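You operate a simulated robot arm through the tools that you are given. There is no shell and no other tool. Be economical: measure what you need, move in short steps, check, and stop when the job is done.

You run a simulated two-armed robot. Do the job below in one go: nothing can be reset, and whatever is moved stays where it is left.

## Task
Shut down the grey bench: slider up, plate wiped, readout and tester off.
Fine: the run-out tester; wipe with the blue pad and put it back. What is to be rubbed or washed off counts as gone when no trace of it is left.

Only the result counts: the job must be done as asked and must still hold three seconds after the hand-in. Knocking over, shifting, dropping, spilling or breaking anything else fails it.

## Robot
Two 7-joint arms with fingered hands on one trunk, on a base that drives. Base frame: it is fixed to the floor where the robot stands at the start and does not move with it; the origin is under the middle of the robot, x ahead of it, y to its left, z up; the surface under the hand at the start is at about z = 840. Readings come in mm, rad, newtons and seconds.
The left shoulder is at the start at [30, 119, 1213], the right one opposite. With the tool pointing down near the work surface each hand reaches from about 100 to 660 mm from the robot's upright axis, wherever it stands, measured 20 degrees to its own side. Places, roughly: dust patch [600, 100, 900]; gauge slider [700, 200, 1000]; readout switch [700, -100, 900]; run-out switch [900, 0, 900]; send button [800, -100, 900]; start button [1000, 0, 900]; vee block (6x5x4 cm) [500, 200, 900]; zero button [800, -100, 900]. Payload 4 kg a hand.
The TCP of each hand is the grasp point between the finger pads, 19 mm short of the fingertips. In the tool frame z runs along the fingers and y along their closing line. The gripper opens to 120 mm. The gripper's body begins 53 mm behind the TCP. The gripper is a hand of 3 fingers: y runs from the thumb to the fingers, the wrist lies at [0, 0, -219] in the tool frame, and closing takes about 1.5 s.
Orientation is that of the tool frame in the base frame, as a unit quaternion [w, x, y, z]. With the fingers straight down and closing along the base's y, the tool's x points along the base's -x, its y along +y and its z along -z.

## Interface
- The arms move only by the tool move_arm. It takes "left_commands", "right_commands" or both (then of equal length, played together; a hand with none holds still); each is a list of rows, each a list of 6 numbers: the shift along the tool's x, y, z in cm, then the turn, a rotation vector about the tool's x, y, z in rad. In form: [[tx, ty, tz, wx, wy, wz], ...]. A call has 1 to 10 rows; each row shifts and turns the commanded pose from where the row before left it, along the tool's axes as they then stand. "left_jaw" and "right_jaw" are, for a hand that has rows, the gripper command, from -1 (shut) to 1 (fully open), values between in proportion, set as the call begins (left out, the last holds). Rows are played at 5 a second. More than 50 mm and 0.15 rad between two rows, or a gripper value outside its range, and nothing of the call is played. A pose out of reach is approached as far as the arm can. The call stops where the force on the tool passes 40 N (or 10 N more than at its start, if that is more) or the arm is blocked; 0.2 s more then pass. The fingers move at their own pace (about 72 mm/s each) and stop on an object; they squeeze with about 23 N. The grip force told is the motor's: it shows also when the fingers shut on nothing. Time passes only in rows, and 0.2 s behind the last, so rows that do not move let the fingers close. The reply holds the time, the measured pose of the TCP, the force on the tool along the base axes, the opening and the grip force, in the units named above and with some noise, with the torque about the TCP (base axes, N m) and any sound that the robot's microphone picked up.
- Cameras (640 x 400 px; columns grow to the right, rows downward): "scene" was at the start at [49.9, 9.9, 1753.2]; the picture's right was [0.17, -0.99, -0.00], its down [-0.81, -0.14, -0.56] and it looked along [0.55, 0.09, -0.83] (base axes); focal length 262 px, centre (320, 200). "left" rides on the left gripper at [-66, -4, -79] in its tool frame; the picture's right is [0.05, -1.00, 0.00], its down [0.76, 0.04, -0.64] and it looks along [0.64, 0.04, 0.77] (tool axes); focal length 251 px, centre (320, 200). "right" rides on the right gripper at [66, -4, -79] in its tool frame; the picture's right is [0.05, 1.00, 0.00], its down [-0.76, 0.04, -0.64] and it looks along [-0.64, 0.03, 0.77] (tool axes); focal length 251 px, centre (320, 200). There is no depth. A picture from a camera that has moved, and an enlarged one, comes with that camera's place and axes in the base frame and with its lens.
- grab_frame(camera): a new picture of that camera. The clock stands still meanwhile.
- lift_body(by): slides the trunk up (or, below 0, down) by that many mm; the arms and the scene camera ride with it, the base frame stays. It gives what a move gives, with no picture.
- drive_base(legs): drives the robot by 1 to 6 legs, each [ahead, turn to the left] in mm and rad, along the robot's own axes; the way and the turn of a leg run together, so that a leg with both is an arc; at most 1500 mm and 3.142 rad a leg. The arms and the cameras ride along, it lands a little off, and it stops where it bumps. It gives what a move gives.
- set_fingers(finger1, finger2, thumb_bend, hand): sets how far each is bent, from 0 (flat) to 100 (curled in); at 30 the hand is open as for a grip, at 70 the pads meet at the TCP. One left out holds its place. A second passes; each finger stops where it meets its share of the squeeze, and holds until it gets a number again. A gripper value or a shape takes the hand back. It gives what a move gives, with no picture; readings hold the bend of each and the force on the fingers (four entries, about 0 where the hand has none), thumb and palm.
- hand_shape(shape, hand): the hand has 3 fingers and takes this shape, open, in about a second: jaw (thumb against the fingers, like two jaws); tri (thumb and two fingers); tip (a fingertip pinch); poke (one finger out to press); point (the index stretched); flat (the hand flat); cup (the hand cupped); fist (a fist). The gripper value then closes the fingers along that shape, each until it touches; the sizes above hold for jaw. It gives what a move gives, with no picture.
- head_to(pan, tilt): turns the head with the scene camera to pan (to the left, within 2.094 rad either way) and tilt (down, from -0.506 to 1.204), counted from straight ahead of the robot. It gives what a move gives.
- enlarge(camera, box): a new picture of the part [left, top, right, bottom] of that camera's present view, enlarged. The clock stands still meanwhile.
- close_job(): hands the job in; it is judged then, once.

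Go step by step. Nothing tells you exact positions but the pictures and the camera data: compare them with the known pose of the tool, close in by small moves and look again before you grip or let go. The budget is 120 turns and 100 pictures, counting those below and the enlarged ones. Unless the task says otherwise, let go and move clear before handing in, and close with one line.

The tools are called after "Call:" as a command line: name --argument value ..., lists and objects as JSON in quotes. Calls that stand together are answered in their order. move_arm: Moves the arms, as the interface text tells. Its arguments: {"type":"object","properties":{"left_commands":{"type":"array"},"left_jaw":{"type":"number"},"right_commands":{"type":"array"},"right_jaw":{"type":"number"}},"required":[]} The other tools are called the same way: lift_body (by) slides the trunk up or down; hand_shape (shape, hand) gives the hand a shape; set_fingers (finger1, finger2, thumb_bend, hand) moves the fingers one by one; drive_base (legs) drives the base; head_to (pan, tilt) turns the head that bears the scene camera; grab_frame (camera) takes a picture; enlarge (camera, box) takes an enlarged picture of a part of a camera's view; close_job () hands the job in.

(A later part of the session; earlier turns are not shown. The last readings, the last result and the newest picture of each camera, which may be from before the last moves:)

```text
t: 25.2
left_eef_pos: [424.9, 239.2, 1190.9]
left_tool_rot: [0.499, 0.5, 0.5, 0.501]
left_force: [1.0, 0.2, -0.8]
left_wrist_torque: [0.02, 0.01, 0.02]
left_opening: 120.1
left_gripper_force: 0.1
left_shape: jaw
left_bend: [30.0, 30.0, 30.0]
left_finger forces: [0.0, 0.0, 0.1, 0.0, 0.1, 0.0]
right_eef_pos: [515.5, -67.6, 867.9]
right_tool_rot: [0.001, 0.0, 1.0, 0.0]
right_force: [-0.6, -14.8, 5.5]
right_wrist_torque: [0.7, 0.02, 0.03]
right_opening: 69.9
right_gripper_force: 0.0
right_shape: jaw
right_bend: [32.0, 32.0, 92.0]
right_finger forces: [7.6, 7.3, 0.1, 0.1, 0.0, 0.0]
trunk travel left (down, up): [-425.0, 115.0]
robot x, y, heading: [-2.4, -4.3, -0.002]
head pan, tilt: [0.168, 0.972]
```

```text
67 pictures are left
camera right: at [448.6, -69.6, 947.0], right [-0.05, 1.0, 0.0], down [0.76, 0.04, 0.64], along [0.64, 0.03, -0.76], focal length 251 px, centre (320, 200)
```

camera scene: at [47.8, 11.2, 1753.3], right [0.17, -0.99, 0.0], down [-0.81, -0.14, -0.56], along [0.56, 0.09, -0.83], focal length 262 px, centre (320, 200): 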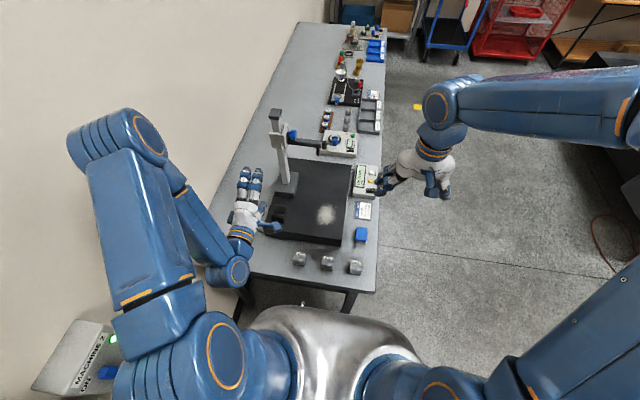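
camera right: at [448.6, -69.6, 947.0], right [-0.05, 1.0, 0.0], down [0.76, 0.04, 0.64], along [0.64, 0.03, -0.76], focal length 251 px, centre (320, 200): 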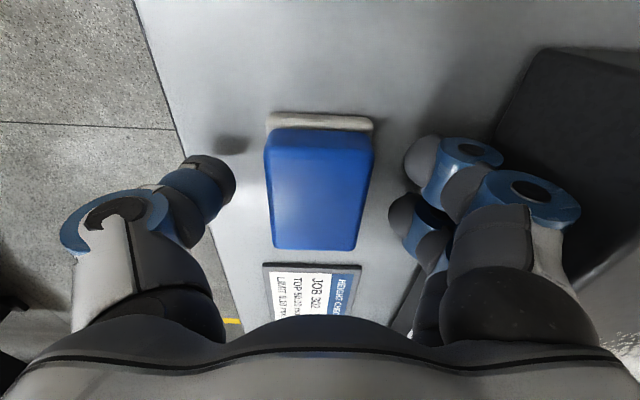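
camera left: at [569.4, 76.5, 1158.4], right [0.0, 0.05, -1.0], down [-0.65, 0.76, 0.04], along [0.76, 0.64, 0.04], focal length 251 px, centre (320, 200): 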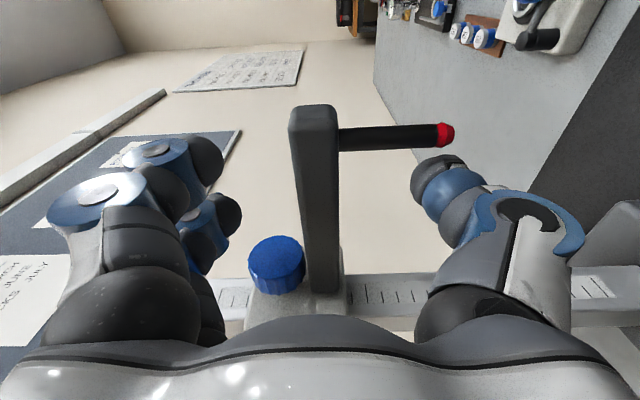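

The finger backs brush the plate's edge; closing moves them inward. I close on the pad now.

Call:
move_arm --right_commands '[[0, -0.2, 0, 0, 0, 0], [0, 0, 0, 0, 0, 0], [0, 0, 0, 0, 0, 0], [0, 0, 0, 0, 0, 0], [0, 0, 0, 0, 0, 0], [0, 0, 0, 0, 0, 0], [0, 0, 0, 0, 0, 0]]' --right_jaw -1

Call:
grab_frame --camera "right"

```text
t: 26.8
left_eef_pos: [425.9, 241.7, 1190.6]
left_tool_rot: [0.5, 0.5, 0.5, 0.5]
left_force: [-0.3, -0.1, 0.6]
left_wrist_torque: [0.01, -0.04, -0.04]
left_opening: 120.3
left_gripper_force: 0.1
left_shape: jaw
left_bend: [30.0, 30.0, 30.0]
left_finger forces: [0.1, 0.1, 0.1, 0.0, 0.0, 0.1]
right_eef_pos: [514.6, -65.3, 867.9]
right_tool_rot: [0.0, -0.001, 1.0, 0.0]
right_force: [0.0, -2.2, -0.2]
right_wrist_torque: [0.04, 0.0, 0.02]
right_opening: 34.8
right_gripper_force: 23.2
right_shape: jaw
right_bend: [34.0, 34.0, 82.0]
right_finger forces: [12.0, 10.7, 0.0, 0.0, 21.5, 0.1]
trunk travel left (down, up): [-425.0, 115.0]
robot x, y, heading: [-1.8, -7.7, -0.001]
head pan, tilt: [0.168, 0.972]
```

```text
66 pictures are left
camera right: at [448.2, -68.3, 947.3], right [-0.06, 1.0, 0.0], down [0.76, 0.04, 0.64], along [0.64, 0.04, -0.77], focal length 251 px, centre (320, 200)
```

right: 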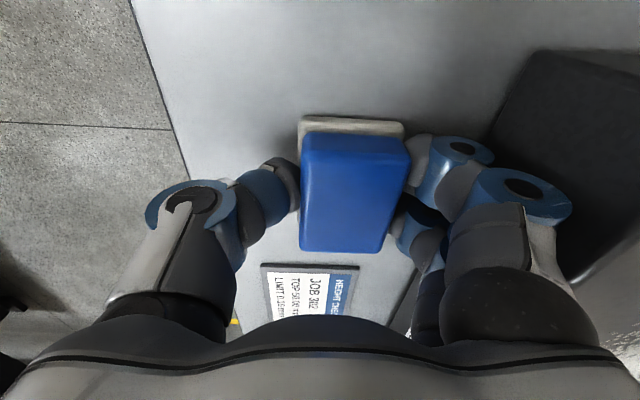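

The pad is held (its centre ~15 mm to the left of the TCP; original centre was about (515,-66)). Cross-checking views, the plate top is near z≈930 and dust spans x 486–588, y 28–104. I lift and go above it.

Call:
move_arm --right_commands '[[0, 0, -3, 0, 0, 0], [0, 0, -4, 0, 0, 0], [0, 0, -5, 0, 0, 0], [0, 0, -2, 0, 0, 0], [-1, 4, 0, 0, 0, 0], [0, 4, 0, 0, 0, 0], [0, 2, 0, 0, 0, 0]]'

Call:
grab_frame --camera "right"

Call:
enlarge --camera "scene" --box '[250, 110, 410, 270]'

```text
t: 28.4
left_eef_pos: [425.2, 242.1, 1190.4]
left_tool_rot: [0.5, 0.5, 0.5, 0.501]
left_force: [0.0, -1.0, -0.6]
left_wrist_torque: [0.03, -0.01, -0.02]
left_opening: 120.2
left_gripper_force: 0.0
left_shape: jaw
left_bend: [30.0, 30.0, 30.0]
left_finger forces: [0.0, 0.0, 0.0, 0.1, 0.0, 0.1]
right_eef_pos: [524.3, 33.9, 1007.5]
right_tool_rot: [0.0, -0.001, 1.0, 0.0]
right_force: [-0.3, -0.3, -0.9]
right_wrist_torque: [0.0, -0.01, 0.02]
right_opening: 35.2
right_gripper_force: 23.1
right_shape: jaw
right_bend: [34.0, 34.0, 82.0]
right_finger forces: [11.0, 10.6, 0.0, 0.0, 21.7, 0.0]
trunk travel left (down, up): [-425.0, 115.0]
robot x, y, heading: [-5.1, -3.7, 0.0]
head pan, tilt: [0.168, 0.972]
```

```text
65 pictures are left
camera right: at [457.4, 30.9, 1086.8], right [-0.06, 1.0, 0.0], down [0.76, 0.04, 0.64], along [0.64, 0.04, -0.77], focal length 251 px, centre (320, 200)
```

right: 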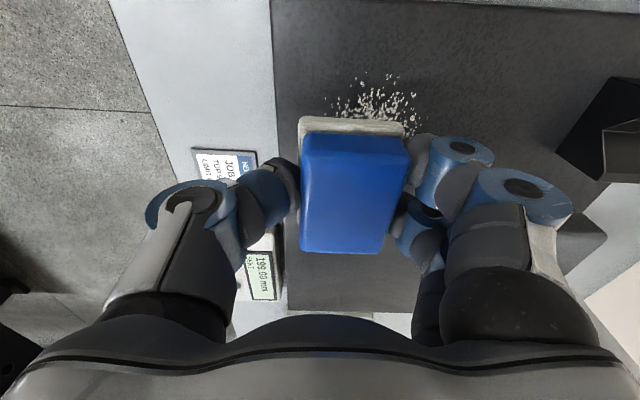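

```text
2.50 times, centred on (330, 190) of scene
camera zoom: at [50.2, 10.1, 1753.2], right [0.17, -0.99, 0.0], down [-0.82, -0.14, -0.56], along [0.55, 0.09, -0.83], focal length 655 px, centre (295, 225)
```

zoom: 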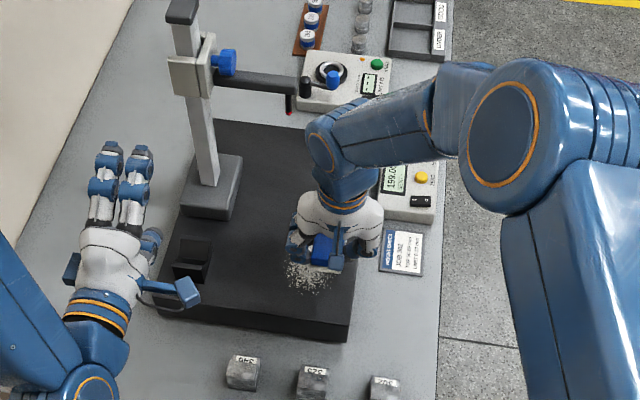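

Over the dust. Descending slowly until the pad touches the plate.

Call:
move_arm --right_commands '[[0, 0, 2.5, 0, 0, 0], [0, 0, 1, 0, 0, 0], [0, 0, 0.7, 0, 0, 0], [0, 0, 0.5, 0, 0, 0], [0, 0, 0, 0, 0, 0]]'

```text
t: 29.6
left_eef_pos: [425.3, 242.3, 1190.2]
left_tool_rot: [0.5, 0.499, 0.501, 0.5]
left_force: [0.9, 0.6, 0.7]
left_wrist_torque: [0.01, 0.02, 0.0]
left_opening: 120.1
left_gripper_force: 0.0
left_shape: jaw
left_bend: [30.0, 30.0, 30.0]
left_finger forces: [0.0, 0.1, 0.1, 0.0, 0.1, 0.0]
right_eef_pos: [525.0, 34.3, 960.1]
right_tool_rot: [0.0, -0.001, 1.0, 0.0]
right_force: [-0.5, 0.8, -0.6]
right_wrist_torque: [0.01, 0.03, -0.03]
right_opening: 34.9
right_gripper_force: 23.2
right_shape: jaw
right_bend: [34.0, 34.0, 82.0]
right_finger forces: [11.1, 10.7, 0.0, 0.1, 21.7, 0.0]
trunk travel left (down, up): [-425.0, 115.0]
robot x, y, heading: [-0.2, -3.0, 0.001]
head pan, tilt: [0.168, 0.972]
```

Call:
move_arm --right_commands '[[0, 0, 0.5, 0, 0, 0], [0, 0, 0.5, 0, 0, 0], [0, 0, 0.5, 0, 0, 0], [0, 0, 0.4, 0, 0, 0]]'

Call:
grab_frame --camera "right"

```text
t: 30.6
left_eef_pos: [426.6, 242.4, 1190.3]
left_tool_rot: [0.5, 0.5, 0.5, 0.5]
left_force: [-0.4, 0.1, -0.3]
left_wrist_torque: [0.0, 0.04, -0.02]
left_opening: 119.7
left_gripper_force: 0.0
left_shape: jaw
left_bend: [30.0, 30.0, 30.0]
left_finger forces: [0.0, 0.0, 0.1, 0.1, 0.1, 0.0]
right_eef_pos: [524.2, 34.9, 942.7]
right_tool_rot: [0.001, 0.0, 1.0, 0.0]
right_force: [0.5, 0.2, -1.1]
right_wrist_torque: [0.0, 0.05, -0.02]
right_opening: 34.7
right_gripper_force: 22.7
right_shape: jaw
right_bend: [34.0, 34.0, 82.0]
right_finger forces: [11.1, 10.7, 0.0, 0.1, 21.7, 0.0]
trunk travel left (down, up): [-425.0, 115.0]
robot x, y, heading: [0.5, -1.3, 0.0]
head pan, tilt: [0.168, 0.972]
```

```text
63 pictures are left
camera right: at [458.4, 31.5, 1021.3], right [-0.06, 1.0, 0.0], down [0.76, 0.04, 0.64], along [0.64, 0.04, -0.77], focal length 251 px, centre (320, 200)
```

right: 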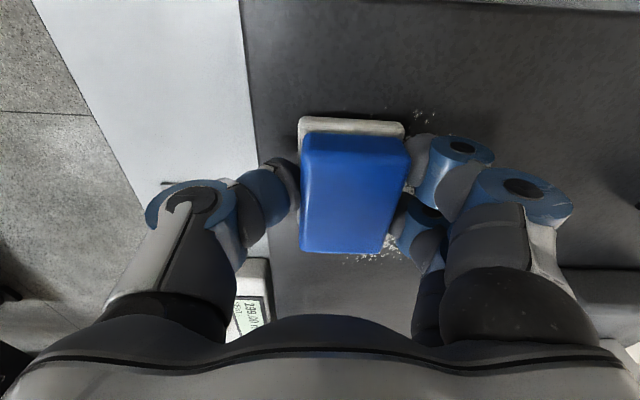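

Call:
move_arm --right_commands '[[0, 0, 0.5, 0, 0, 0], [0, 0, 0.5, 0, 0, 0], [0, 0, 0.4, 0, 0, 0], [0, 0, 0.4, 0, 0, 0]]'

Call:
grab_frame --camera "right"

Call:
enlarge --camera "scene" --box '[290, 170, 370, 250]'

```text
t: 31.5
left_eef_pos: [423.6, 241.4, 1191.0]
left_tool_rot: [0.5, 0.5, 0.5, 0.5]
left_force: [-0.1, 0.5, 0.7]
left_wrist_torque: [0.04, 0.02, -0.03]
left_opening: 119.9
left_gripper_force: 0.1
left_shape: jaw
left_bend: [30.0, 30.0, 30.0]
left_finger forces: [0.0, 0.0, 0.0, 0.0, 0.0, 0.0]
right_eef_pos: [527.5, 35.2, 934.5]
right_tool_rot: [0.005, 0.0, 1.0, 0.002]
right_force: [-5.1, -3.8, 25.0]
right_wrist_torque: [0.27, 0.03, 0.05]
right_opening: 36.7
right_gripper_force: 22.9
right_shape: jaw
right_bend: [33.0, 33.0, 84.0]
right_finger forces: [12.1, 12.6, 0.0, 0.0, 28.9, 0.1]
trunk travel left (down, up): [-425.0, 115.0]
robot x, y, heading: [-0.4, -1.9, -0.001]
head pan, tilt: [0.168, 0.972]
stopped in row 4 (right hand): the force on the tool passed its limit at 44 N (the readings are from after the stop); the commanded pose is now the measured one
```

```text
62 pictures are left
camera right: at [461.0, 32.4, 1013.3], right [-0.05, 1.0, 0.0], down [0.76, 0.04, 0.65], along [0.65, 0.04, -0.76], focal length 251 px, centre (320, 200)
```

right: 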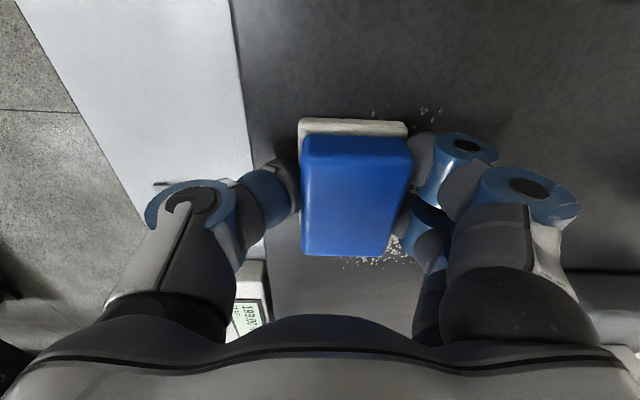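

```text
5.00 times, centred on (330, 210) of scene
camera zoom: at [47.2, 9.6, 1753.4], right [0.17, -0.99, 0.0], down [-0.81, -0.14, -0.56], along [0.56, 0.09, -0.83], focal length 1310 px, centre (270, 150)
```

zoom: 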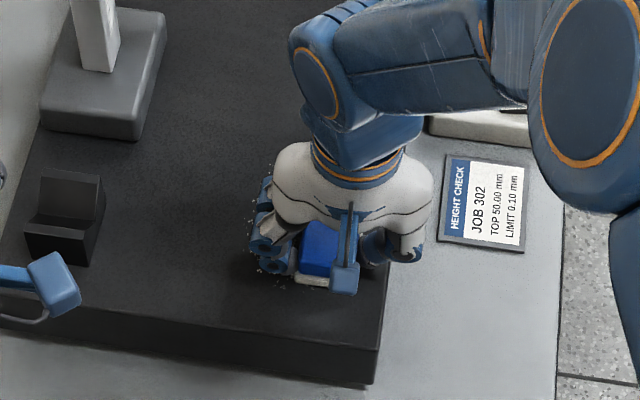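

Contact at about TCP z 935 (25 N). I ease slightly and stroke toward +y in this lane.

Call:
move_arm --right_commands '[[0, 0, -0.15, 0, 0, 0], [0, 2, 0, 0, 0, 0], [0, 2, 0, 0, 0, 0], [0, 2, 0, 0, 0, 0]]'

Call:
grab_frame --camera "right"

```text
t: 32.5
left_eef_pos: [423.3, 241.2, 1190.9]
left_tool_rot: [0.499, 0.5, 0.499, 0.501]
left_force: [-0.4, -0.8, 1.0]
left_wrist_torque: [0.03, 0.02, -0.01]
left_opening: 120.2
left_gripper_force: 0.1
left_shape: jaw
left_bend: [30.0, 30.0, 30.0]
left_finger forces: [0.1, 0.0, 0.1, 0.1, 0.0, 0.0]
right_eef_pos: [527.0, 95.2, 936.4]
right_tool_rot: [0.005, 0.0, 1.0, 0.001]
right_force: [0.5, -5.5, 14.6]
right_wrist_torque: [0.16, -0.02, -0.01]
right_opening: 36.3
right_gripper_force: 22.3
right_shape: jaw
right_bend: [33.0, 33.0, 83.0]
right_finger forces: [11.8, 11.1, 0.0, 0.0, 28.8, 0.1]
trunk travel left (down, up): [-425.0, 115.0]
robot x, y, heading: [1.1, 1.4, -0.003]
head pan, tilt: [0.168, 0.972]
```

```text
60 pictures are left
camera right: at [460.6, 92.4, 1013.9], right [-0.05, 1.0, 0.0], down [0.76, 0.04, 0.65], along [0.65, 0.04, -0.76], focal length 251 px, centre (320, 200)
```

right: 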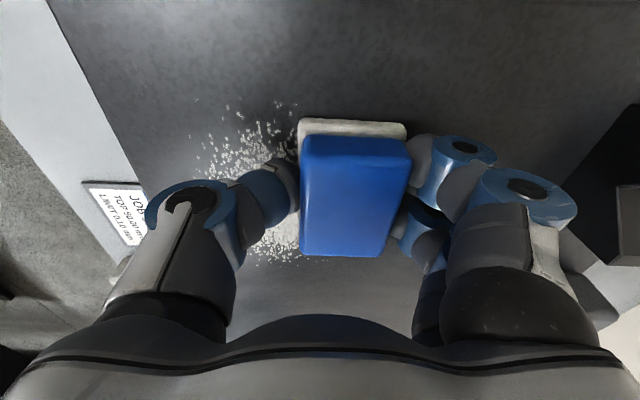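

The dust isn't fully off in one pass; I stroke back and forth.

Call:
move_arm --right_commands '[[0, -3, 0.1, 0, 0, 0], [0, -3, 0, 0, 0, 0], [0, -3, 0, 0, 0, 0], [0, 3, 0, 0, 0, 0], [0, 3, 0, 0, 0, 0], [0, 3, 0, 0, 0, 0], [0, -3, 0, 0, 0, 0], [0, -3, 0, 0, 0, 0], [0, -3, 0, 0, 0, 0]]'

Call:
grab_frame --camera "right"

Call:
enlarge --camera "scene" --box '[290, 170, 370, 250]'

```text
t: 34.5
left_eef_pos: [423.7, 242.5, 1191.5]
left_tool_rot: [0.5, 0.499, 0.5, 0.501]
left_force: [-1.3, -0.6, 0.2]
left_wrist_torque: [0.0, -0.03, -0.02]
left_opening: 120.2
left_gripper_force: 0.1
left_shape: jaw
left_bend: [30.0, 30.0, 30.0]
left_finger forces: [0.0, 0.1, 0.1, 0.1, 0.0, 0.0]
right_eef_pos: [526.6, 8.5, 934.6]
right_tool_rot: [0.005, -0.001, 1.0, 0.002]
right_force: [1.3, 10.5, 29.2]
right_wrist_torque: [0.86, 0.04, 0.02]
right_opening: 37.5
right_gripper_force: 23.1
right_shape: jaw
right_bend: [32.0, 32.0, 85.0]
right_finger forces: [17.5, 16.3, 0.1, 0.0, 21.9, 0.0]
trunk travel left (down, up): [-425.0, 115.0]
robot x, y, heading: [1.7, 2.7, 0.005]
head pan, tilt: [0.168, 0.972]
```

```text
59 pictures are left
camera right: at [458.9, 5.3, 1012.1], right [-0.05, 1.0, 0.0], down [0.76, 0.04, 0.65], along [0.65, 0.04, -0.76], focal length 251 px, centre (320, 200)
```

right: 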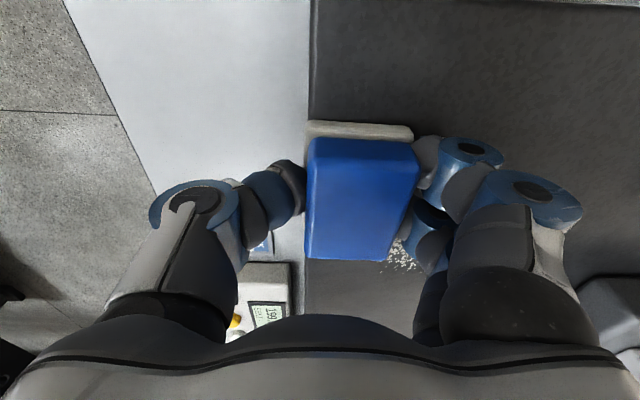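

```text
5.00 times, centred on (330, 210) of scene
camera zoom: at [46.9, 11.4, 1753.4], right [0.17, -0.99, 0.0], down [-0.81, -0.14, -0.56], along [0.56, 0.09, -0.83], focal length 1310 px, centre (270, 150)
```

zoom: 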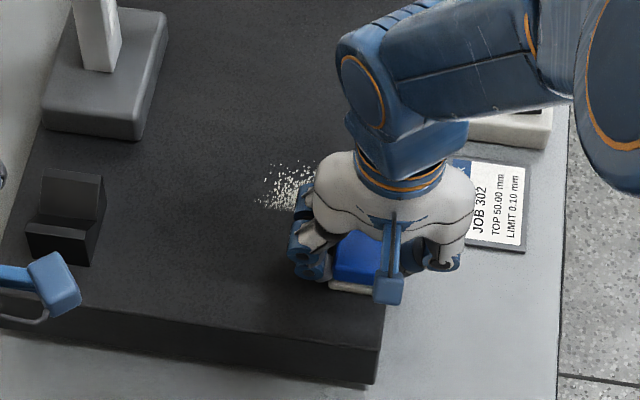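

The near half is clean. I shift the lane 50 mm further (+x) and stroke, keeping the wrist clear of the gauge stylus.

Call:
move_arm --right_commands '[[-2.5, 0, -0.1, 0, 0, 0], [-2.5, 0, 0, 0, 0, 0], [0, 2.5, 0, 0, 0, 0], [0, 2.5, 0, 0, 0, 0], [0, 2, 0, 0, 0, 0], [0, -2, 0, 0, 0, 0], [0, -2.5, 0, 0, 0, 0], [0, -2.5, 0, 0, 0, 0]]'

Call:
enlarge --camera "scene" --box '[290, 130, 390, 250]'

```text
t: 36.3
left_eef_pos: [424.6, 242.5, 1190.2]
left_tool_rot: [0.499, 0.5, 0.501, 0.501]
left_force: [0.2, 0.5, 0.3]
left_wrist_torque: [-0.03, 0.0, -0.01]
left_opening: 120.0
left_gripper_force: 0.0
left_shape: jaw
left_bend: [30.0, 30.0, 30.0]
left_finger forces: [0.0, 0.0, 0.0, 0.0, 0.1, 0.0]
right_eef_pos: [577.1, 6.3, 933.8]
right_tool_rot: [0.003, 0.001, 1.0, 0.001]
right_force: [0.5, 4.0, 14.8]
right_wrist_torque: [0.38, -0.02, -0.01]
right_opening: 36.8
right_gripper_force: 22.8
right_shape: jaw
right_bend: [33.0, 33.0, 83.0]
right_finger forces: [14.7, 13.5, 0.0, 0.1, 23.0, 0.1]
trunk travel left (down, up): [-425.0, 115.0]
robot x, y, heading: [1.4, -1.9, 0.004]
head pan, tilt: [0.168, 0.972]
```

```text
3.33 times, centred on (340, 190) of scene
camera zoom: at [48.1, 10.5, 1753.3], right [0.17, -0.99, 0.0], down [-0.81, -0.14, -0.56], along [0.56, 0.09, -0.83], focal length 873 px, centre (253, 233)
```

zoom: 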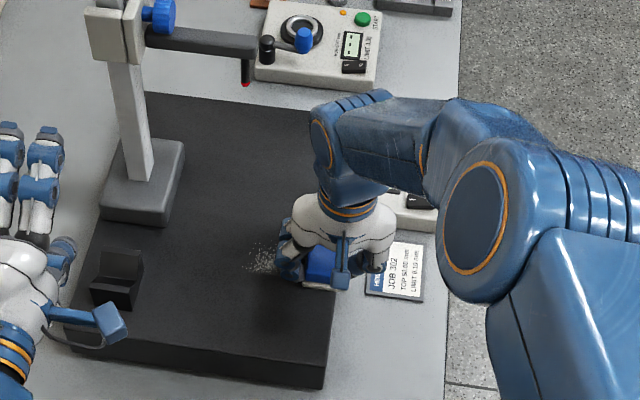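

Only a faint remnant around (587,86) stays. More strokes at x≈585, y up to TCP 85.

Call:
move_arm --right_commands '[[-0.5, 3, 0, 0, 0, 0], [0, 3, 0, 0, 0, 0], [0, 2, 0, 0, 0, 0], [0, -2.5, 0, 0, 0, 0], [0, 2.5, 0, 0, 0, 0], [0, -2.5, 0, 0, 0, 0], [0, 2.5, 0, 0, 0, 0], [0, -2.5, 0, 0, 0, 0], [0, -2.5, 0, 0, 0, 0], [0, -3, 0, 0, 0, 0]]'

Call:
enlarge --camera "scene" --box '[290, 130, 390, 250]'

```text
t: 38.2
left_eef_pos: [424.9, 240.0, 1190.1]
left_tool_rot: [0.499, 0.5, 0.499, 0.502]
left_force: [0.6, 0.1, 0.9]
left_wrist_torque: [-0.03, 0.01, 0.05]
left_opening: 119.8
left_gripper_force: 0.1
left_shape: jaw
left_bend: [30.0, 30.0, 30.0]
left_finger forces: [0.0, 0.1, 0.1, 0.1, 0.0, 0.0]
right_eef_pos: [594.0, 48.4, 933.3]
right_tool_rot: [0.006, -0.001, 1.0, 0.006]
right_force: [-7.6, 2.3, 26.2]
right_wrist_torque: [0.61, 0.0, 0.13]
right_opening: 37.3
right_gripper_force: 23.2
right_shape: jaw
right_bend: [32.0, 32.0, 83.0]
right_finger forces: [15.6, 16.3, 0.0, 0.0, 26.8, 0.0]
right hand out of reach, approached as far as the arm can: row 4, 5, 6, 7, 8, 9
trunk travel left (down, up): [-425.0, 115.0]
robot x, y, heading: [-2.2, -1.3, -0.001]
head pan, tilt: [0.168, 0.972]
stopped in row 9 (right hand): the force on the tool passed its limit at 42 N (the readings are from after the stop); the commanded pose is now the measured one
```

```text
3.33 times, centred on (340, 190) of scene
camera zoom: at [48.8, 6.4, 1753.3], right [0.17, -0.99, 0.0], down [-0.81, -0.14, -0.56], along [0.56, 0.1, -0.83], focal length 873 px, centre (253, 233)
```

zoom: 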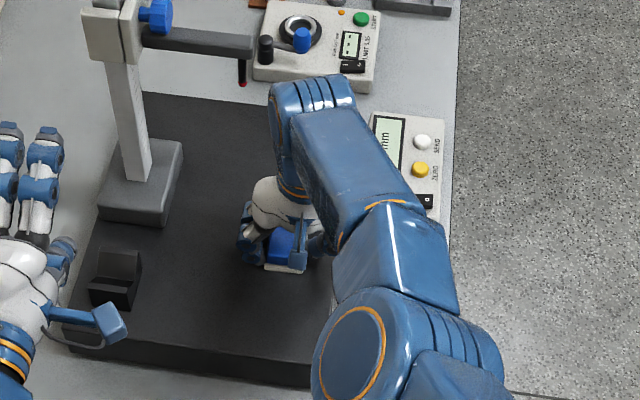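

Near the reach limit; I lift off and pull back to inspect the plate.

Call:
move_arm --right_commands '[[0, 0, -1, 0, 0, 0], [0, 0, -3, 0, 0, 0], [0, -4, -2, 0, 0, 0], [3, -4, 0, 0, 0, 0], [3, -4, 0, 0, 0, 0], [2, -2, 0, 0, 0, 0]]'

Call:
enlarge --camera "scene" --box '[280, 140, 360, 240]'

```text
t: 39.6
left_eef_pos: [426.5, 242.1, 1189.6]
left_tool_rot: [0.498, 0.499, 0.501, 0.502]
left_force: [0.6, 0.3, 0.0]
left_wrist_torque: [-0.01, 0.01, -0.01]
left_opening: 120.0
left_gripper_force: 0.0
left_shape: jaw
left_bend: [30.0, 30.0, 30.0]
left_finger forces: [0.1, 0.0, 0.0, 0.0, 0.0, 0.0]
right_eef_pos: [622.4, -17.5, 949.8]
right_tool_rot: [0.002, 0.0, 1.0, 0.003]
right_force: [-0.2, -0.7, -1.3]
right_wrist_torque: [0.0, -0.02, 0.02]
right_opening: 35.9
right_gripper_force: 23.0
right_shape: jaw
right_bend: [33.0, 33.0, 81.0]
right_finger forces: [11.9, 11.5, 0.0, 0.0, 23.3, 0.0]
right hand out of reach, approached as far as the arm can: row 1, 2, 3, 4, 5, 6
trunk travel left (down, up): [-425.0, 115.0]
robot x, y, heading: [0.8, -3.7, 0.006]
head pan, tilt: [0.168, 0.972]
```

```text
4.00 times, centred on (320, 190) of scene
camera zoom: at [50.4, 9.8, 1753.2], right [0.17, -0.99, 0.0], down [-0.82, -0.14, -0.56], along [0.55, 0.09, -0.83], focal length 1048 px, centre (320, 240)
```

zoom: 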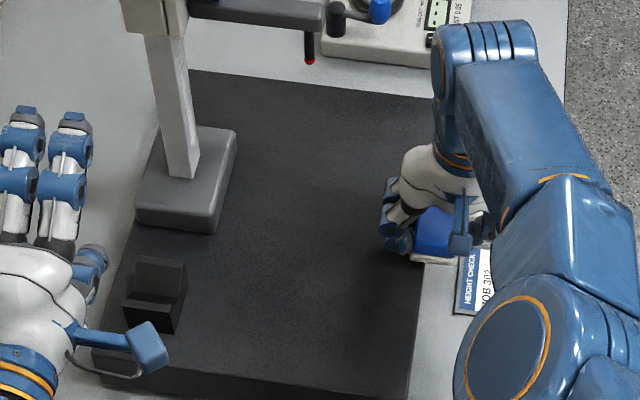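

The plate looks clean. The arm lags the command oddly; I hold a moment and see where it settles.

Call:
move_arm --right_commands '[[0, 0, 0, 0, 0, 0], [0, 0, 0, 0, 0, 0], [0, 0, 0, 0, 0, 0]]'

Call:
grab_frame --camera "scene"

```text
t: 40.4
left_eef_pos: [426.0, 242.4, 1191.0]
left_tool_rot: [0.499, 0.499, 0.501, 0.502]
left_force: [-0.2, -0.2, -0.5]
left_wrist_torque: [-0.01, 0.02, 0.02]
left_opening: 120.0
left_gripper_force: 0.1
left_shape: jaw
left_bend: [30.0, 30.0, 30.0]
left_finger forces: [0.1, 0.0, 0.1, 0.1, 0.1, 0.0]
right_eef_pos: [621.1, -17.3, 949.2]
right_tool_rot: [0.002, 0.001, 1.0, 0.003]
right_force: [-0.1, -0.1, -1.2]
right_wrist_torque: [0.0, -0.01, 0.01]
right_opening: 36.2
right_gripper_force: 23.1
right_shape: jaw
right_bend: [33.0, 33.0, 81.0]
right_finger forces: [11.8, 11.5, 0.1, 0.0, 23.2, 0.0]
trunk travel left (down, up): [-425.0, 115.0]
robot x, y, heading: [2.3, 0.6, -0.001]
head pan, tilt: [0.168, 0.972]
```

```text
54 pictures are left
camera scene: at [50.0, 9.8, 1753.2], right [0.17, -0.99, 0.0], down [-0.81, -0.14, -0.56], along [0.55, 0.09, -0.83], focal length 262 px, centre (320, 200)
```

scene: 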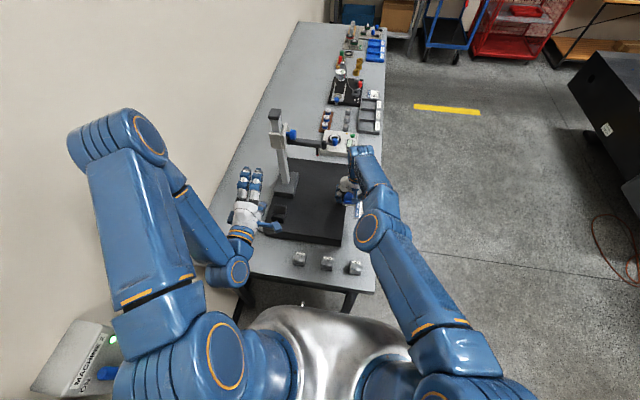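

The right arm is stretched out. I draw it back in small steps, up and toward the robot.

Call:
move_arm --right_commands '[[2, 0, -1, 0, 0, 0], [2, 0, -1, 0, 0, 0], [2, 0, -1, 0, 0, 0]]'

```text
t: 41.2
left_eef_pos: [426.7, 243.3, 1189.2]
left_tool_rot: [0.498, 0.499, 0.501, 0.502]
left_force: [-1.1, 0.0, -0.5]
left_wrist_torque: [0.03, -0.04, -0.01]
left_opening: 120.2
left_gripper_force: 0.1
left_shape: jaw
left_bend: [30.0, 30.0, 30.0]
left_finger forces: [0.1, 0.1, 0.0, 0.0, 0.0, 0.1]
right_eef_pos: [620.9, -8.1, 955.1]
right_tool_rot: [0.002, 0.0, 1.0, 0.003]
right_force: [0.7, -0.1, -0.2]
right_wrist_torque: [0.03, 0.01, 0.03]
right_opening: 36.4
right_gripper_force: 23.2
right_shape: jaw
right_bend: [33.0, 33.0, 81.0]
right_finger forces: [11.9, 11.5, 0.0, 0.1, 23.2, 0.0]
right hand out of reach, approached as far as the arm can: row 1, 2, 3
trunk travel left (down, up): [-425.0, 115.0]
robot x, y, heading: [3.8, 0.5, -0.002]
head pan, tilt: [0.168, 0.972]
```

Call:
move_arm --right_commands '[[0, 0, -2, 0, 0, 0], [0, 0, -2, 0, 0, 0]]'

Call:
move_arm --right_commands '[[0, -2, 0, 0, 0, 0], [0, -2, 0, 0, 0, 0]]'

```text
t: 41.8
left_eef_pos: [425.7, 241.7, 1189.2]
left_tool_rot: [0.499, 0.499, 0.501, 0.501]
left_force: [0.4, 0.4, -0.1]
left_wrist_torque: [0.0, -0.01, 0.02]
left_opening: 119.9
left_gripper_force: 0.1
left_shape: jaw
left_bend: [30.0, 30.0, 30.0]
left_finger forces: [0.0, 0.0, 0.1, 0.1, 0.1, 0.1]
right_eef_pos: [631.6, -5.5, 993.8]
right_tool_rot: [0.002, 0.0, 1.0, 0.003]
right_force: [-0.1, 0.1, -0.3]
right_wrist_torque: [-0.02, 0.0, 0.0]
right_opening: 36.0
right_gripper_force: 23.2
right_shape: jaw
right_bend: [33.0, 33.0, 81.0]
right_finger forces: [11.9, 11.5, 0.1, 0.0, 23.1, 0.0]
right hand out of reach, approached as far as the arm can: row 1, 2
trunk travel left (down, up): [-425.0, 115.0]
robot x, y, heading: [-1.3, -2.8, 0.002]
head pan, tilt: [0.168, 0.972]
```

```text
t: 42.4
left_eef_pos: [426.5, 241.8, 1190.0]
left_tool_rot: [0.498, 0.5, 0.5, 0.502]
left_force: [0.5, 0.1, 0.3]
left_wrist_torque: [-0.01, 0.0, -0.02]
left_opening: 119.7
left_gripper_force: 0.0
left_shape: jaw
left_bend: [30.0, 30.0, 30.0]
left_finger forces: [0.0, 0.1, 0.0, 0.1, 0.0, 0.0]
right_eef_pos: [640.5, -44.5, 991.4]
right_tool_rot: [0.001, -0.001, 1.0, 0.004]
right_force: [0.0, 0.6, -1.3]
right_wrist_torque: [-0.01, 0.01, -0.02]
right_opening: 36.0
right_gripper_force: 23.4
right_shape: jaw
right_bend: [33.0, 33.0, 81.0]
right_finger forces: [11.9, 11.6, 0.0, 0.0, 23.2, 0.0]
right hand out of reach, approached as far as the arm can: row 1, 2
trunk travel left (down, up): [-425.0, 115.0]
robot x, y, heading: [-1.1, 0.6, -0.002]
head pan, tilt: [0.168, 0.972]
```

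It's a joint-limit posture. I go further up and outward where the elbow can swing free.

Call:
move_arm --right_commands '[[0, 0, -4, 0, 0, 0], [0, 0, -4, 0, 0, 0], [0, -3, -3, 0, 0, 0], [0, -4, 0, 0, 0, 0], [0, -4, 0, 0, 0, 0]]'

Call:
grab_frame --camera "scene"

```text
t: 43.6
left_eef_pos: [425.4, 241.3, 1189.8]
left_tool_rot: [0.498, 0.499, 0.501, 0.502]
left_force: [-0.2, -0.2, 0.0]
left_wrist_torque: [-0.02, -0.01, 0.02]
left_opening: 120.0
left_gripper_force: 0.1
left_shape: jaw
left_bend: [30.0, 30.0, 30.0]
left_finger forces: [0.0, 0.1, 0.0, 0.0, 0.0, 0.0]
right_eef_pos: [670.6, -151.4, 1095.8]
right_tool_rot: [0.003, 0.0, 1.0, 0.004]
right_force: [0.1, 0.4, -0.7]
right_wrist_torque: [0.03, 0.0, -0.02]
right_opening: 36.0
right_gripper_force: 23.0
right_shape: jaw
right_bend: [33.0, 33.0, 81.0]
right_finger forces: [11.9, 11.5, 0.1, 0.0, 23.4, 0.0]
right hand out of reach, approached as far as the arm can: row 1, 2, 3, 4
trunk travel left (down, up): [-425.0, 115.0]
robot x, y, heading: [2.1, -0.2, 0.003]
head pan, tilt: [0.168, 0.972]
```

```text
53 pictures are left
camera scene: at [50.1, 8.4, 1753.2], right [0.17, -0.99, 0.0], down [-0.82, -0.14, -0.56], along [0.55, 0.09, -0.83], focal length 262 px, centre (320, 200)
```

scene: 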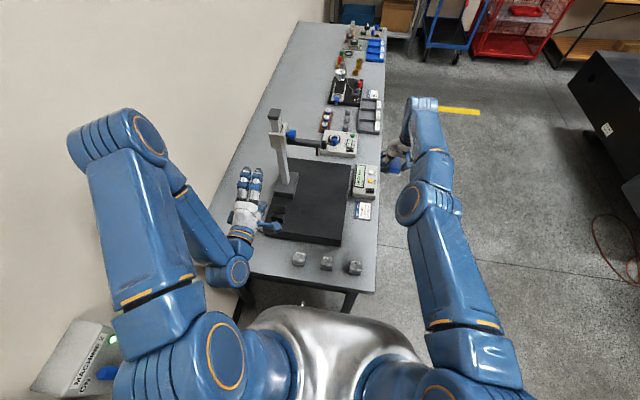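

Last row was reachable. Try drawing inward now.

Call:
move_arm --right_commands '[[2, 0, 0, 0, 0, 0], [3, 0, 0, 0, 0, 0], [3, 0, 0, 0, 0, 0], [3, 0, 0, 0, 0, 0]]'

Call:
enlarge --camera "scene" --box '[250, 140, 390, 250]'

```text
t: 44.6
left_eef_pos: [425.9, 242.4, 1189.7]
left_tool_rot: [0.499, 0.5, 0.501, 0.5]
left_force: [0.9, 0.0, 0.5]
left_wrist_torque: [-0.03, -0.03, 0.02]
left_opening: 119.9
left_gripper_force: 0.0
left_shape: jaw
left_bend: [30.0, 30.0, 30.0]
left_finger forces: [0.1, 0.0, 0.0, 0.0, 0.1, 0.0]
right_eef_pos: [670.4, -150.4, 1094.8]
right_tool_rot: [0.002, 0.0, 1.0, 0.004]
right_force: [0.1, 0.2, -0.9]
right_wrist_torque: [0.02, 0.01, -0.01]
right_opening: 36.2
right_gripper_force: 22.6
right_shape: jaw
right_bend: [33.0, 33.0, 81.0]
right_finger forces: [11.8, 11.6, 0.1, 0.1, 23.2, 0.1]
right hand out of reach, approached as far as the arm can: row 1, 2, 3, 4
trunk travel left (down, up): [-425.0, 115.0]
robot x, y, heading: [-1.8, 1.6, -0.005]
head pan, tilt: [0.168, 0.972]
```

```text
3.64 times, centred on (320, 195) of scene
camera zoom: at [50.1, 9.7, 1753.2], right [0.17, -0.99, 0.0], down [-0.81, -0.14, -0.56], along [0.55, 0.09, -0.83], focal length 953 px, centre (320, 218)
```

zoom: 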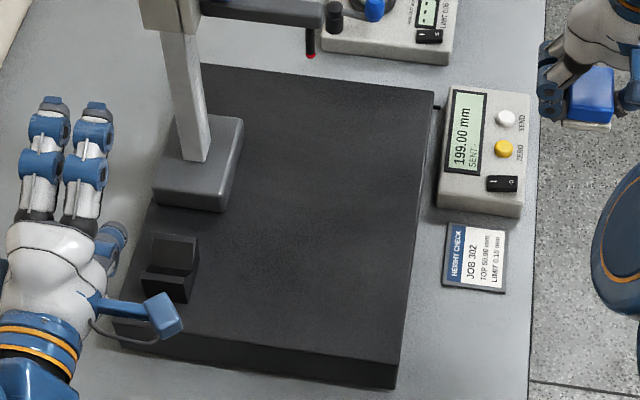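

The plate is clean. The elbow seems locked straight; I try pitching the hand slightly so the wrist moves toward the robot.

Call:
move_arm --right_commands '[[0, 0, 0, 0, -0.14, 0], [0, 0, 0, 0, -0.14, 0], [0, 0, 0, 0, -0.14, 0]]'

```text
t: 45.4
left_eef_pos: [427.0, 241.6, 1191.1]
left_tool_rot: [0.498, 0.5, 0.5, 0.502]
left_force: [0.4, 0.5, 0.0]
left_wrist_torque: [-0.02, 0.01, -0.01]
left_opening: 120.1
left_gripper_force: 0.0
left_shape: jaw
left_bend: [30.0, 30.0, 30.0]
left_finger forces: [0.0, 0.0, 0.1, 0.0, 0.0, 0.1]
right_eef_pos: [755.8, -133.1, 1085.3]
right_tool_rot: [0.212, 0.001, 0.977, 0.002]
right_force: [-0.3, 0.1, -1.1]
right_wrist_torque: [0.03, -0.01, 0.01]
right_opening: 36.1
right_gripper_force: 22.9
right_shape: jaw
right_bend: [33.0, 33.0, 81.0]
right_finger forces: [11.8, 11.4, 0.0, 0.0, 23.2, 0.1]
right hand out of reach, approached as far as the arm can: row 1, 2, 3
trunk travel left (down, up): [-425.0, 115.0]
robot x, y, heading: [0.5, -1.9, 0.006]
head pan, tilt: [0.168, 0.972]
```

The arm is fully stretched (singular). A sideways move in the elbow's bending direction should unlock it: try +y with inward.

Call:
move_arm --right_commands '[[2, 0, 0, 0, 0.14, 0], [2, 0, 0, 0, 0.14, 0], [2, 0, 0, 0, 0.14, 0], [2, 3, 0, 0, 0, 0], [2, 3, 0, 0, 0, 0], [2, 3, 0, 0, 0, 0]]'

Call:
grab_frame --camera "scene"

```text
t: 46.8
left_eef_pos: [425.6, 243.5, 1189.0]
left_tool_rot: [0.499, 0.499, 0.501, 0.501]
left_force: [-0.4, 0.3, 0.0]
left_wrist_torque: [0.02, -0.02, 0.0]
left_opening: 120.3
left_gripper_force: 0.1
left_shape: jaw
left_bend: [30.0, 30.0, 30.0]
left_finger forces: [0.0, 0.1, 0.0, 0.0, 0.0, 0.0]
right_eef_pos: [652.8, -37.2, 1062.6]
right_tool_rot: [0.001, 0.0, 1.0, 0.003]
right_force: [-0.4, -0.2, -0.9]
right_wrist_torque: [-0.02, -0.03, 0.01]
right_opening: 36.2
right_gripper_force: 23.0
right_shape: jaw
right_bend: [33.0, 33.0, 81.0]
right_finger forces: [11.8, 11.3, 0.0, 0.1, 23.1, 0.0]
right hand out of reach, approached as far as the arm can: row 1, 2, 3, 4, 5, 6
trunk travel left (down, up): [-425.0, 115.0]
robot x, y, heading: [-2.4, -2.8, -0.002]
head pan, tilt: [0.168, 0.972]
```

```text
51 pictures are left
camera scene: at [49.8, 11.4, 1753.2], right [0.17, -0.99, 0.0], down [-0.81, -0.14, -0.56], along [0.55, 0.09, -0.83], focal length 262 px, centre (320, 200)
```

scene: 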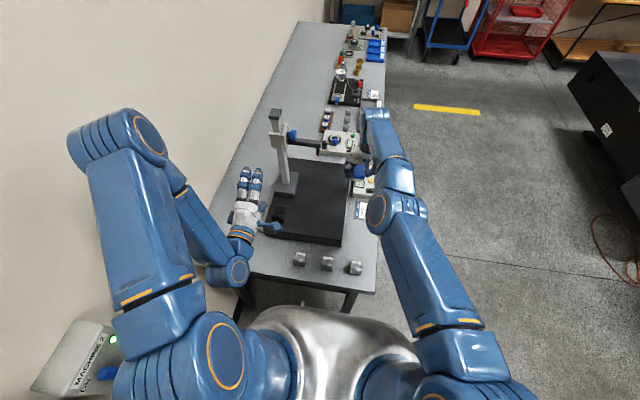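

Call:
move_arm --right_commands '[[2, -2, -3, 0, 0, 0], [2, -2, -3, 0, 0, 0], [2, -2, -3, 0, 0, 0], [2, 0, -4, 0, 0, 0], [2, 0, -4, 0, 0, 0], [3, 0, -3, 0, 0, 0], [3, 0, -3, 0, 0, 0]]'

```text
t: 48.4
left_eef_pos: [425.9, 241.7, 1189.6]
left_tool_rot: [0.499, 0.499, 0.501, 0.501]
left_force: [0.4, -0.7, -0.4]
left_wrist_torque: [-0.03, 0.03, 0.01]
left_opening: 120.0
left_gripper_force: 0.0
left_shape: jaw
left_bend: [30.0, 30.0, 30.0]
left_finger forces: [0.1, 0.0, 0.0, 0.1, 0.1, 0.0]
right_eef_pos: [643.1, -74.5, 1304.9]
right_tool_rot: [0.003, 0.0, 1.0, 0.003]
right_force: [0.3, 0.4, -0.2]
right_wrist_torque: [-0.02, 0.01, 0.01]
right_opening: 36.3
right_gripper_force: 22.5
right_shape: jaw
right_bend: [33.0, 33.0, 81.0]
right_finger forces: [11.8, 11.4, 0.1, 0.1, 23.1, 0.0]
right hand out of reach, approached as far as the arm can: row 1, 2, 3, 4, 5, 6, 7
trunk travel left (down, up): [-425.0, 115.0]
robot x, y, heading: [-2.4, -0.6, 0.0]
head pan, tilt: [0.168, 0.972]
```

Call:
move_arm --right_commands '[[2, -4, 1, 0, 0, 0], [2, -4, 2, 0, 0, 0], [2, 0, 4, 0, 0, 0], [2, 0, 4, 0, 0, 0], [2, 0, 4, 0, 0, 0]]'

Call:
grab_frame --camera "scene"

```text
t: 49.6
left_eef_pos: [425.4, 243.2, 1190.7]
left_tool_rot: [0.498, 0.5, 0.501, 0.501]
left_force: [0.4, 0.5, -0.1]
left_wrist_torque: [0.01, 0.04, 0.01]
left_opening: 120.0
left_gripper_force: 0.0
left_shape: jaw
left_bend: [30.0, 30.0, 30.0]
left_finger forces: [0.0, 0.0, 0.1, 0.1, 0.1, 0.0]
right_eef_pos: [671.8, -148.1, 1173.7]
right_tool_rot: [0.002, 0.0, 1.0, 0.003]
right_force: [0.2, 0.1, -0.1]
right_wrist_torque: [0.01, 0.05, 0.0]
right_opening: 36.2
right_gripper_force: 22.6
right_shape: jaw
right_bend: [33.0, 33.0, 81.0]
right_finger forces: [11.7, 11.4, 0.0, 0.0, 23.1, 0.1]
right hand out of reach, approached as far as the arm can: row 1, 2, 3, 4, 5
trunk travel left (down, up): [-425.0, 115.0]
robot x, y, heading: [1.0, 0.5, -0.001]
head pan, tilt: [0.168, 0.972]
```

```text
50 pictures are left
camera scene: at [50.9, 10.0, 1753.2], right [0.17, -0.99, 0.0], down [-0.82, -0.14, -0.56], along [0.55, 0.09, -0.83], focal length 262 px, centre (320, 200)
```

scene: 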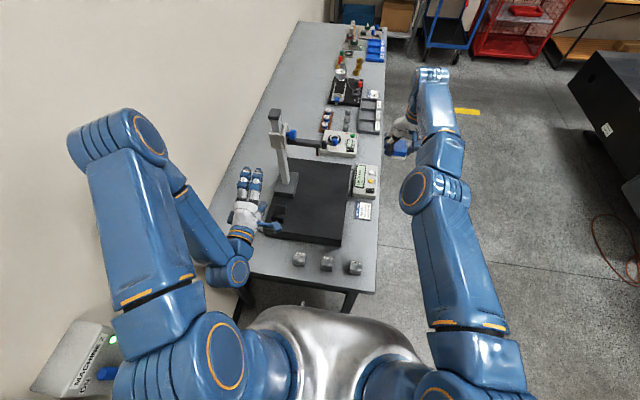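

The arm is at full stretch (all stuck points fit one sphere). In this free space I try a larger inward command.

Call:
move_arm --right_commands '[[5, 0, 0, 0, 0, 0], [5, 0, 0, 0, 0, 0], [5, 0, 0, 0, 0, 0], [5, 0, 0, 0, 0, 0], [5, 0, 0, 0, 0, 0], [0, 0, 0, 0, 0, 0]]'

```text
t: 51.0
left_eef_pos: [425.6, 242.6, 1189.8]
left_tool_rot: [0.499, 0.5, 0.501, 0.5]
left_force: [0.5, 1.1, 1.1]
left_wrist_torque: [-0.04, 0.0, 0.01]
left_opening: 120.1
left_gripper_force: 0.2
left_shape: jaw
left_bend: [30.0, 30.0, 30.0]
left_finger forces: [0.0, 0.1, 0.0, 0.1, 0.1, 0.1]
right_eef_pos: [671.3, -146.9, 1175.6]
right_tool_rot: [0.003, -0.001, 1.0, 0.003]
right_force: [0.0, 0.3, -1.5]
right_wrist_torque: [0.01, -0.01, 0.02]
right_opening: 36.1
right_gripper_force: 23.0
right_shape: jaw
right_bend: [33.0, 33.0, 81.0]
right_finger forces: [11.7, 11.4, 0.1, 0.1, 23.1, 0.0]
right hand out of reach, approached as far as the arm can: row 1, 2, 3, 4, 5
trunk travel left (down, up): [-425.0, 115.0]
robot x, y, heading: [1.9, 0.4, 0.005]
head pan, tilt: [0.168, 0.972]
```

Each row starts afresh, so I follow the sphere sideways (−y, open floor side) with slight inward bias to let the elbow begin bending.

Call:
move_arm --right_commands '[[0.3, -4.9, 0, 0, 0, 0], [0.4, -4.9, 0, 0, 0, 0], [0.8, -4.9, 0, 0, 0, 0], [1.2, -4.8, 0, 0, 0, 0], [1.7, -4.6, 0, 0, 0, 0], [2.2, -4.4, 0, 0, 0, 0], [2.7, -4.1, 0, 0, 0, 0]]'

```text
t: 52.6
left_eef_pos: [425.0, 241.7, 1190.3]
left_tool_rot: [0.498, 0.5, 0.5, 0.501]
left_force: [-0.9, -0.4, 0.6]
left_wrist_torque: [0.0, -0.05, 0.03]
left_opening: 120.2
left_gripper_force: 0.1
left_shape: jaw
left_bend: [30.0, 30.0, 30.0]
left_finger forces: [0.1, 0.1, 0.1, 0.0, 0.0, 0.0]
right_eef_pos: [594.0, -478.7, 1174.0]
right_tool_rot: [0.001, -0.001, 1.0, 0.006]
right_force: [0.1, -0.5, 0.2]
right_wrist_torque: [-0.01, 0.0, 0.02]
right_opening: 36.2
right_gripper_force: 22.8
right_shape: jaw
right_bend: [33.0, 33.0, 81.0]
right_finger forces: [11.9, 11.4, 0.0, 0.1, 23.1, 0.1]
right hand out of reach, approached as far as the arm can: row 1, 4, 6, 7
trunk travel left (down, up): [-425.0, 115.0]
robot x, y, heading: [0.3, -2.1, 0.002]
head pan, tilt: [0.168, 0.972]
```

Call:
move_arm --right_commands '[[3, 2, 0, 0, 0, 0], [3, 2, 0, 0, 0, 0], [3, 2, 0, 0, 0, 0]]'

Call:
grab_frame --camera "scene"

```text
t: 53.4
left_eef_pos: [427.2, 242.2, 1190.1]
left_tool_rot: [0.499, 0.5, 0.501, 0.501]
left_force: [0.0, 0.1, -0.3]
left_wrist_torque: [0.01, 0.0, 0.01]
left_opening: 120.4
left_gripper_force: 0.1
left_shape: jaw
left_bend: [30.0, 30.0, 30.0]
left_finger forces: [0.0, 0.0, 0.0, 0.1, 0.0, 0.0]
right_eef_pos: [599.9, -468.9, 1179.0]
right_tool_rot: [0.002, 0.0, 1.0, 0.003]
right_force: [-0.1, -0.8, -0.8]
right_wrist_torque: [0.02, 0.01, -0.01]
right_opening: 35.9
right_gripper_force: 23.2
right_shape: jaw
right_bend: [33.0, 33.0, 81.0]
right_finger forces: [11.8, 11.4, 0.0, 0.0, 23.1, 0.0]
right hand out of reach, approached as far as the arm can: row 1, 2, 3
trunk travel left (down, up): [-425.0, 115.0]
robot x, y, heading: [-0.4, -0.2, -0.0]
head pan, tilt: [0.168, 0.972]
```

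```text
49 pictures are left
camera scene: at [50.4, 10.3, 1753.2], right [0.17, -0.99, 0.0], down [-0.82, -0.14, -0.56], along [0.55, 0.09, -0.83], focal length 262 px, centre (320, 200)
```

scene: 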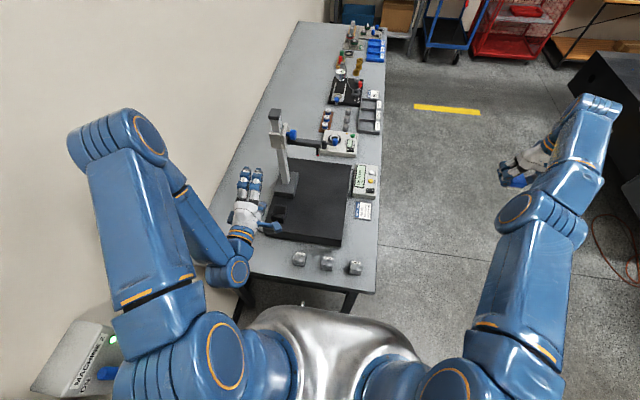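

The elbow's axis appears horizontal, so it bends by the forearm going down. I follow the sphere downward here over open floor with inward bias.

Call:
move_arm --right_commands '[[0.2, 0.1, 4.9, 0, 0, 0], [0.4, 0.2, 4.9, 0, 0, 0], [0.7, 0.3, 4.9, 0, 0, 0], [1.2, 0.5, 4.8, 0, 0, 0], [1.6, 0.7, 4.6, 0, 0, 0], [2.0, 0.9, 4.4, 0, 0, 0], [2.4, 1.1, 4.2, 0, 0, 0]]'

```text
t: 55.0
left_eef_pos: [426.1, 242.3, 1188.9]
left_tool_rot: [0.498, 0.499, 0.501, 0.502]
left_force: [0.8, 0.5, -0.1]
left_wrist_torque: [-0.03, 0.0, 0.01]
left_opening: 120.0
left_gripper_force: 0.1
left_shape: jaw
left_bend: [30.0, 30.0, 30.0]
left_finger forces: [0.0, 0.1, 0.1, 0.0, 0.0, 0.0]
right_eef_pos: [533.6, -436.6, 845.3]
right_tool_rot: [0.003, 0.0, 1.0, 0.004]
right_force: [0.5, 1.4, -0.4]
right_wrist_torque: [0.0, -0.01, 0.0]
right_opening: 36.2
right_gripper_force: 22.5
right_shape: jaw
right_bend: [33.0, 33.0, 81.0]
right_finger forces: [11.7, 11.2, 0.0, 0.0, 23.0, 0.1]
right hand out of reach, approached as far as the arm can: row 2, 5, 6, 7
trunk travel left (down, up): [-425.0, 115.0]
robot x, y, heading: [1.1, -1.5, -0.001]
head pan, tilt: [0.168, 0.972]
```

Call:
move_arm --right_commands '[[0, 0, -4.9, 0, 0, 0], [0, 0, -4.9, 0, 0, 0], [0, 0, -4.9, 0, 0, 0], [0, 0, -4.9, 0, 0, 0]]'

```text
t: 56.0
left_eef_pos: [426.1, 243.9, 1189.7]
left_tool_rot: [0.499, 0.499, 0.501, 0.501]
left_force: [0.1, -0.1, 0.6]
left_wrist_torque: [0.0, 0.02, 0.03]
left_opening: 120.0
left_gripper_force: 0.1
left_shape: jaw
left_bend: [30.0, 30.0, 30.0]
left_finger forces: [0.0, 0.0, 0.0, 0.0, 0.0, 0.0]
right_eef_pos: [587.3, -468.5, 1017.1]
right_tool_rot: [0.003, 0.0, 1.0, 0.004]
right_force: [-1.1, -0.1, -0.1]
right_wrist_torque: [0.02, 0.02, 0.0]
right_opening: 36.2
right_gripper_force: 23.2
right_shape: jaw
right_bend: [33.0, 33.0, 81.0]
right_finger forces: [11.7, 11.3, 0.1, 0.0, 22.9, 0.0]
right hand out of reach, approached as far as the arm can: row 1, 2, 3, 4
trunk travel left (down, up): [-425.0, 115.0]
robot x, y, heading: [-0.9, -3.4, -0.005]
head pan, tilt: [0.168, 0.972]
```

Perhaps the elbow went slightly past straight, so inward commands push it against its stop. I try outward first, then a downward swing, then inward.

Call:
move_arm --right_commands '[[-4, -1.9, 0, 0, 0, 0], [-4, -1.9, 0, 0, 0, 0], [0, 0, 4.9, 0, 0, 0], [0, 0, 4.9, 0, 0, 0], [3, 1.4, 2, 0, 0, 0], [3, 1.4, 0, 0, 0, 0]]'

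```text
t: 57.4
left_eef_pos: [425.0, 241.7, 1190.9]
left_tool_rot: [0.499, 0.5, 0.501, 0.501]
left_force: [-0.7, -0.6, 0.4]
left_wrist_torque: [0.01, 0.01, 0.02]
left_opening: 120.0
left_gripper_force: 0.0
left_shape: jaw
left_bend: [30.0, 30.0, 30.0]
left_finger forces: [0.0, 0.1, 0.0, 0.1, 0.1, 0.0]
right_eef_pos: [557.8, -452.0, 906.1]
right_tool_rot: [0.002, 0.001, 1.0, 0.003]
right_force: [-0.3, 0.1, -0.8]
right_wrist_torque: [-0.03, 0.0, 0.02]
right_opening: 35.9
right_gripper_force: 22.9
right_shape: jaw
right_bend: [33.0, 33.0, 81.0]
right_finger forces: [11.6, 11.2, 0.2, 0.0, 22.7, 0.0]
right hand out of reach, approached as far as the arm can: row 1, 2, 3, 4, 5, 6
trunk travel left (down, up): [-425.0, 115.0]
robot x, y, heading: [0.4, 0.5, -0.002]
head pan, tilt: [0.168, 0.972]
```

Call:
move_arm --right_commands '[[-4, -1.9, 0, 0, 0, 0], [-4, -1.9, -2, 0, 0, 0], [-2, -1, -4, 0, 0, 0], [-2, -1, -4, 0, 0, 0], [-1, -0.5, -4.8, 0, 0, 0], [-1, -0.5, -4.8, 0, 0, 0], [2, 1, -4, 0, 0, 0], [3, 1.4, 0, 0, 0, 0], [3, 1.4, 0, 0, 0, 0]]'

```text
t: 59.4
left_eef_pos: [426.1, 243.0, 1189.2]
left_tool_rot: [0.499, 0.499, 0.5, 0.502]
left_force: [0.2, 0.1, -0.3]
left_wrist_torque: [0.01, 0.0, -0.01]
left_opening: 119.9
left_gripper_force: 0.1
left_shape: jaw
left_bend: [30.0, 30.0, 30.0]
left_finger forces: [0.0, 0.1, 0.1, 0.1, 0.0, 0.0]
right_eef_pos: [599.7, -471.7, 1170.9]
right_tool_rot: [0.003, 0.0, 1.0, 0.003]
right_force: [-0.1, 0.8, 0.2]
right_wrist_torque: [-0.03, 0.03, -0.03]
right_opening: 35.7
right_gripper_force: 23.2
right_shape: jaw
right_bend: [33.0, 33.0, 81.0]
right_finger forces: [11.5, 11.1, 0.0, 0.0, 22.6, 0.0]
right hand out of reach, approached as far as the arm can: row 1, 2, 3, 4, 6, 7, 8, 9
trunk travel left (down, up): [-425.0, 115.0]
robot x, y, heading: [0.0, -2.7, 0.005]
head pan, tilt: [0.168, 0.972]
```

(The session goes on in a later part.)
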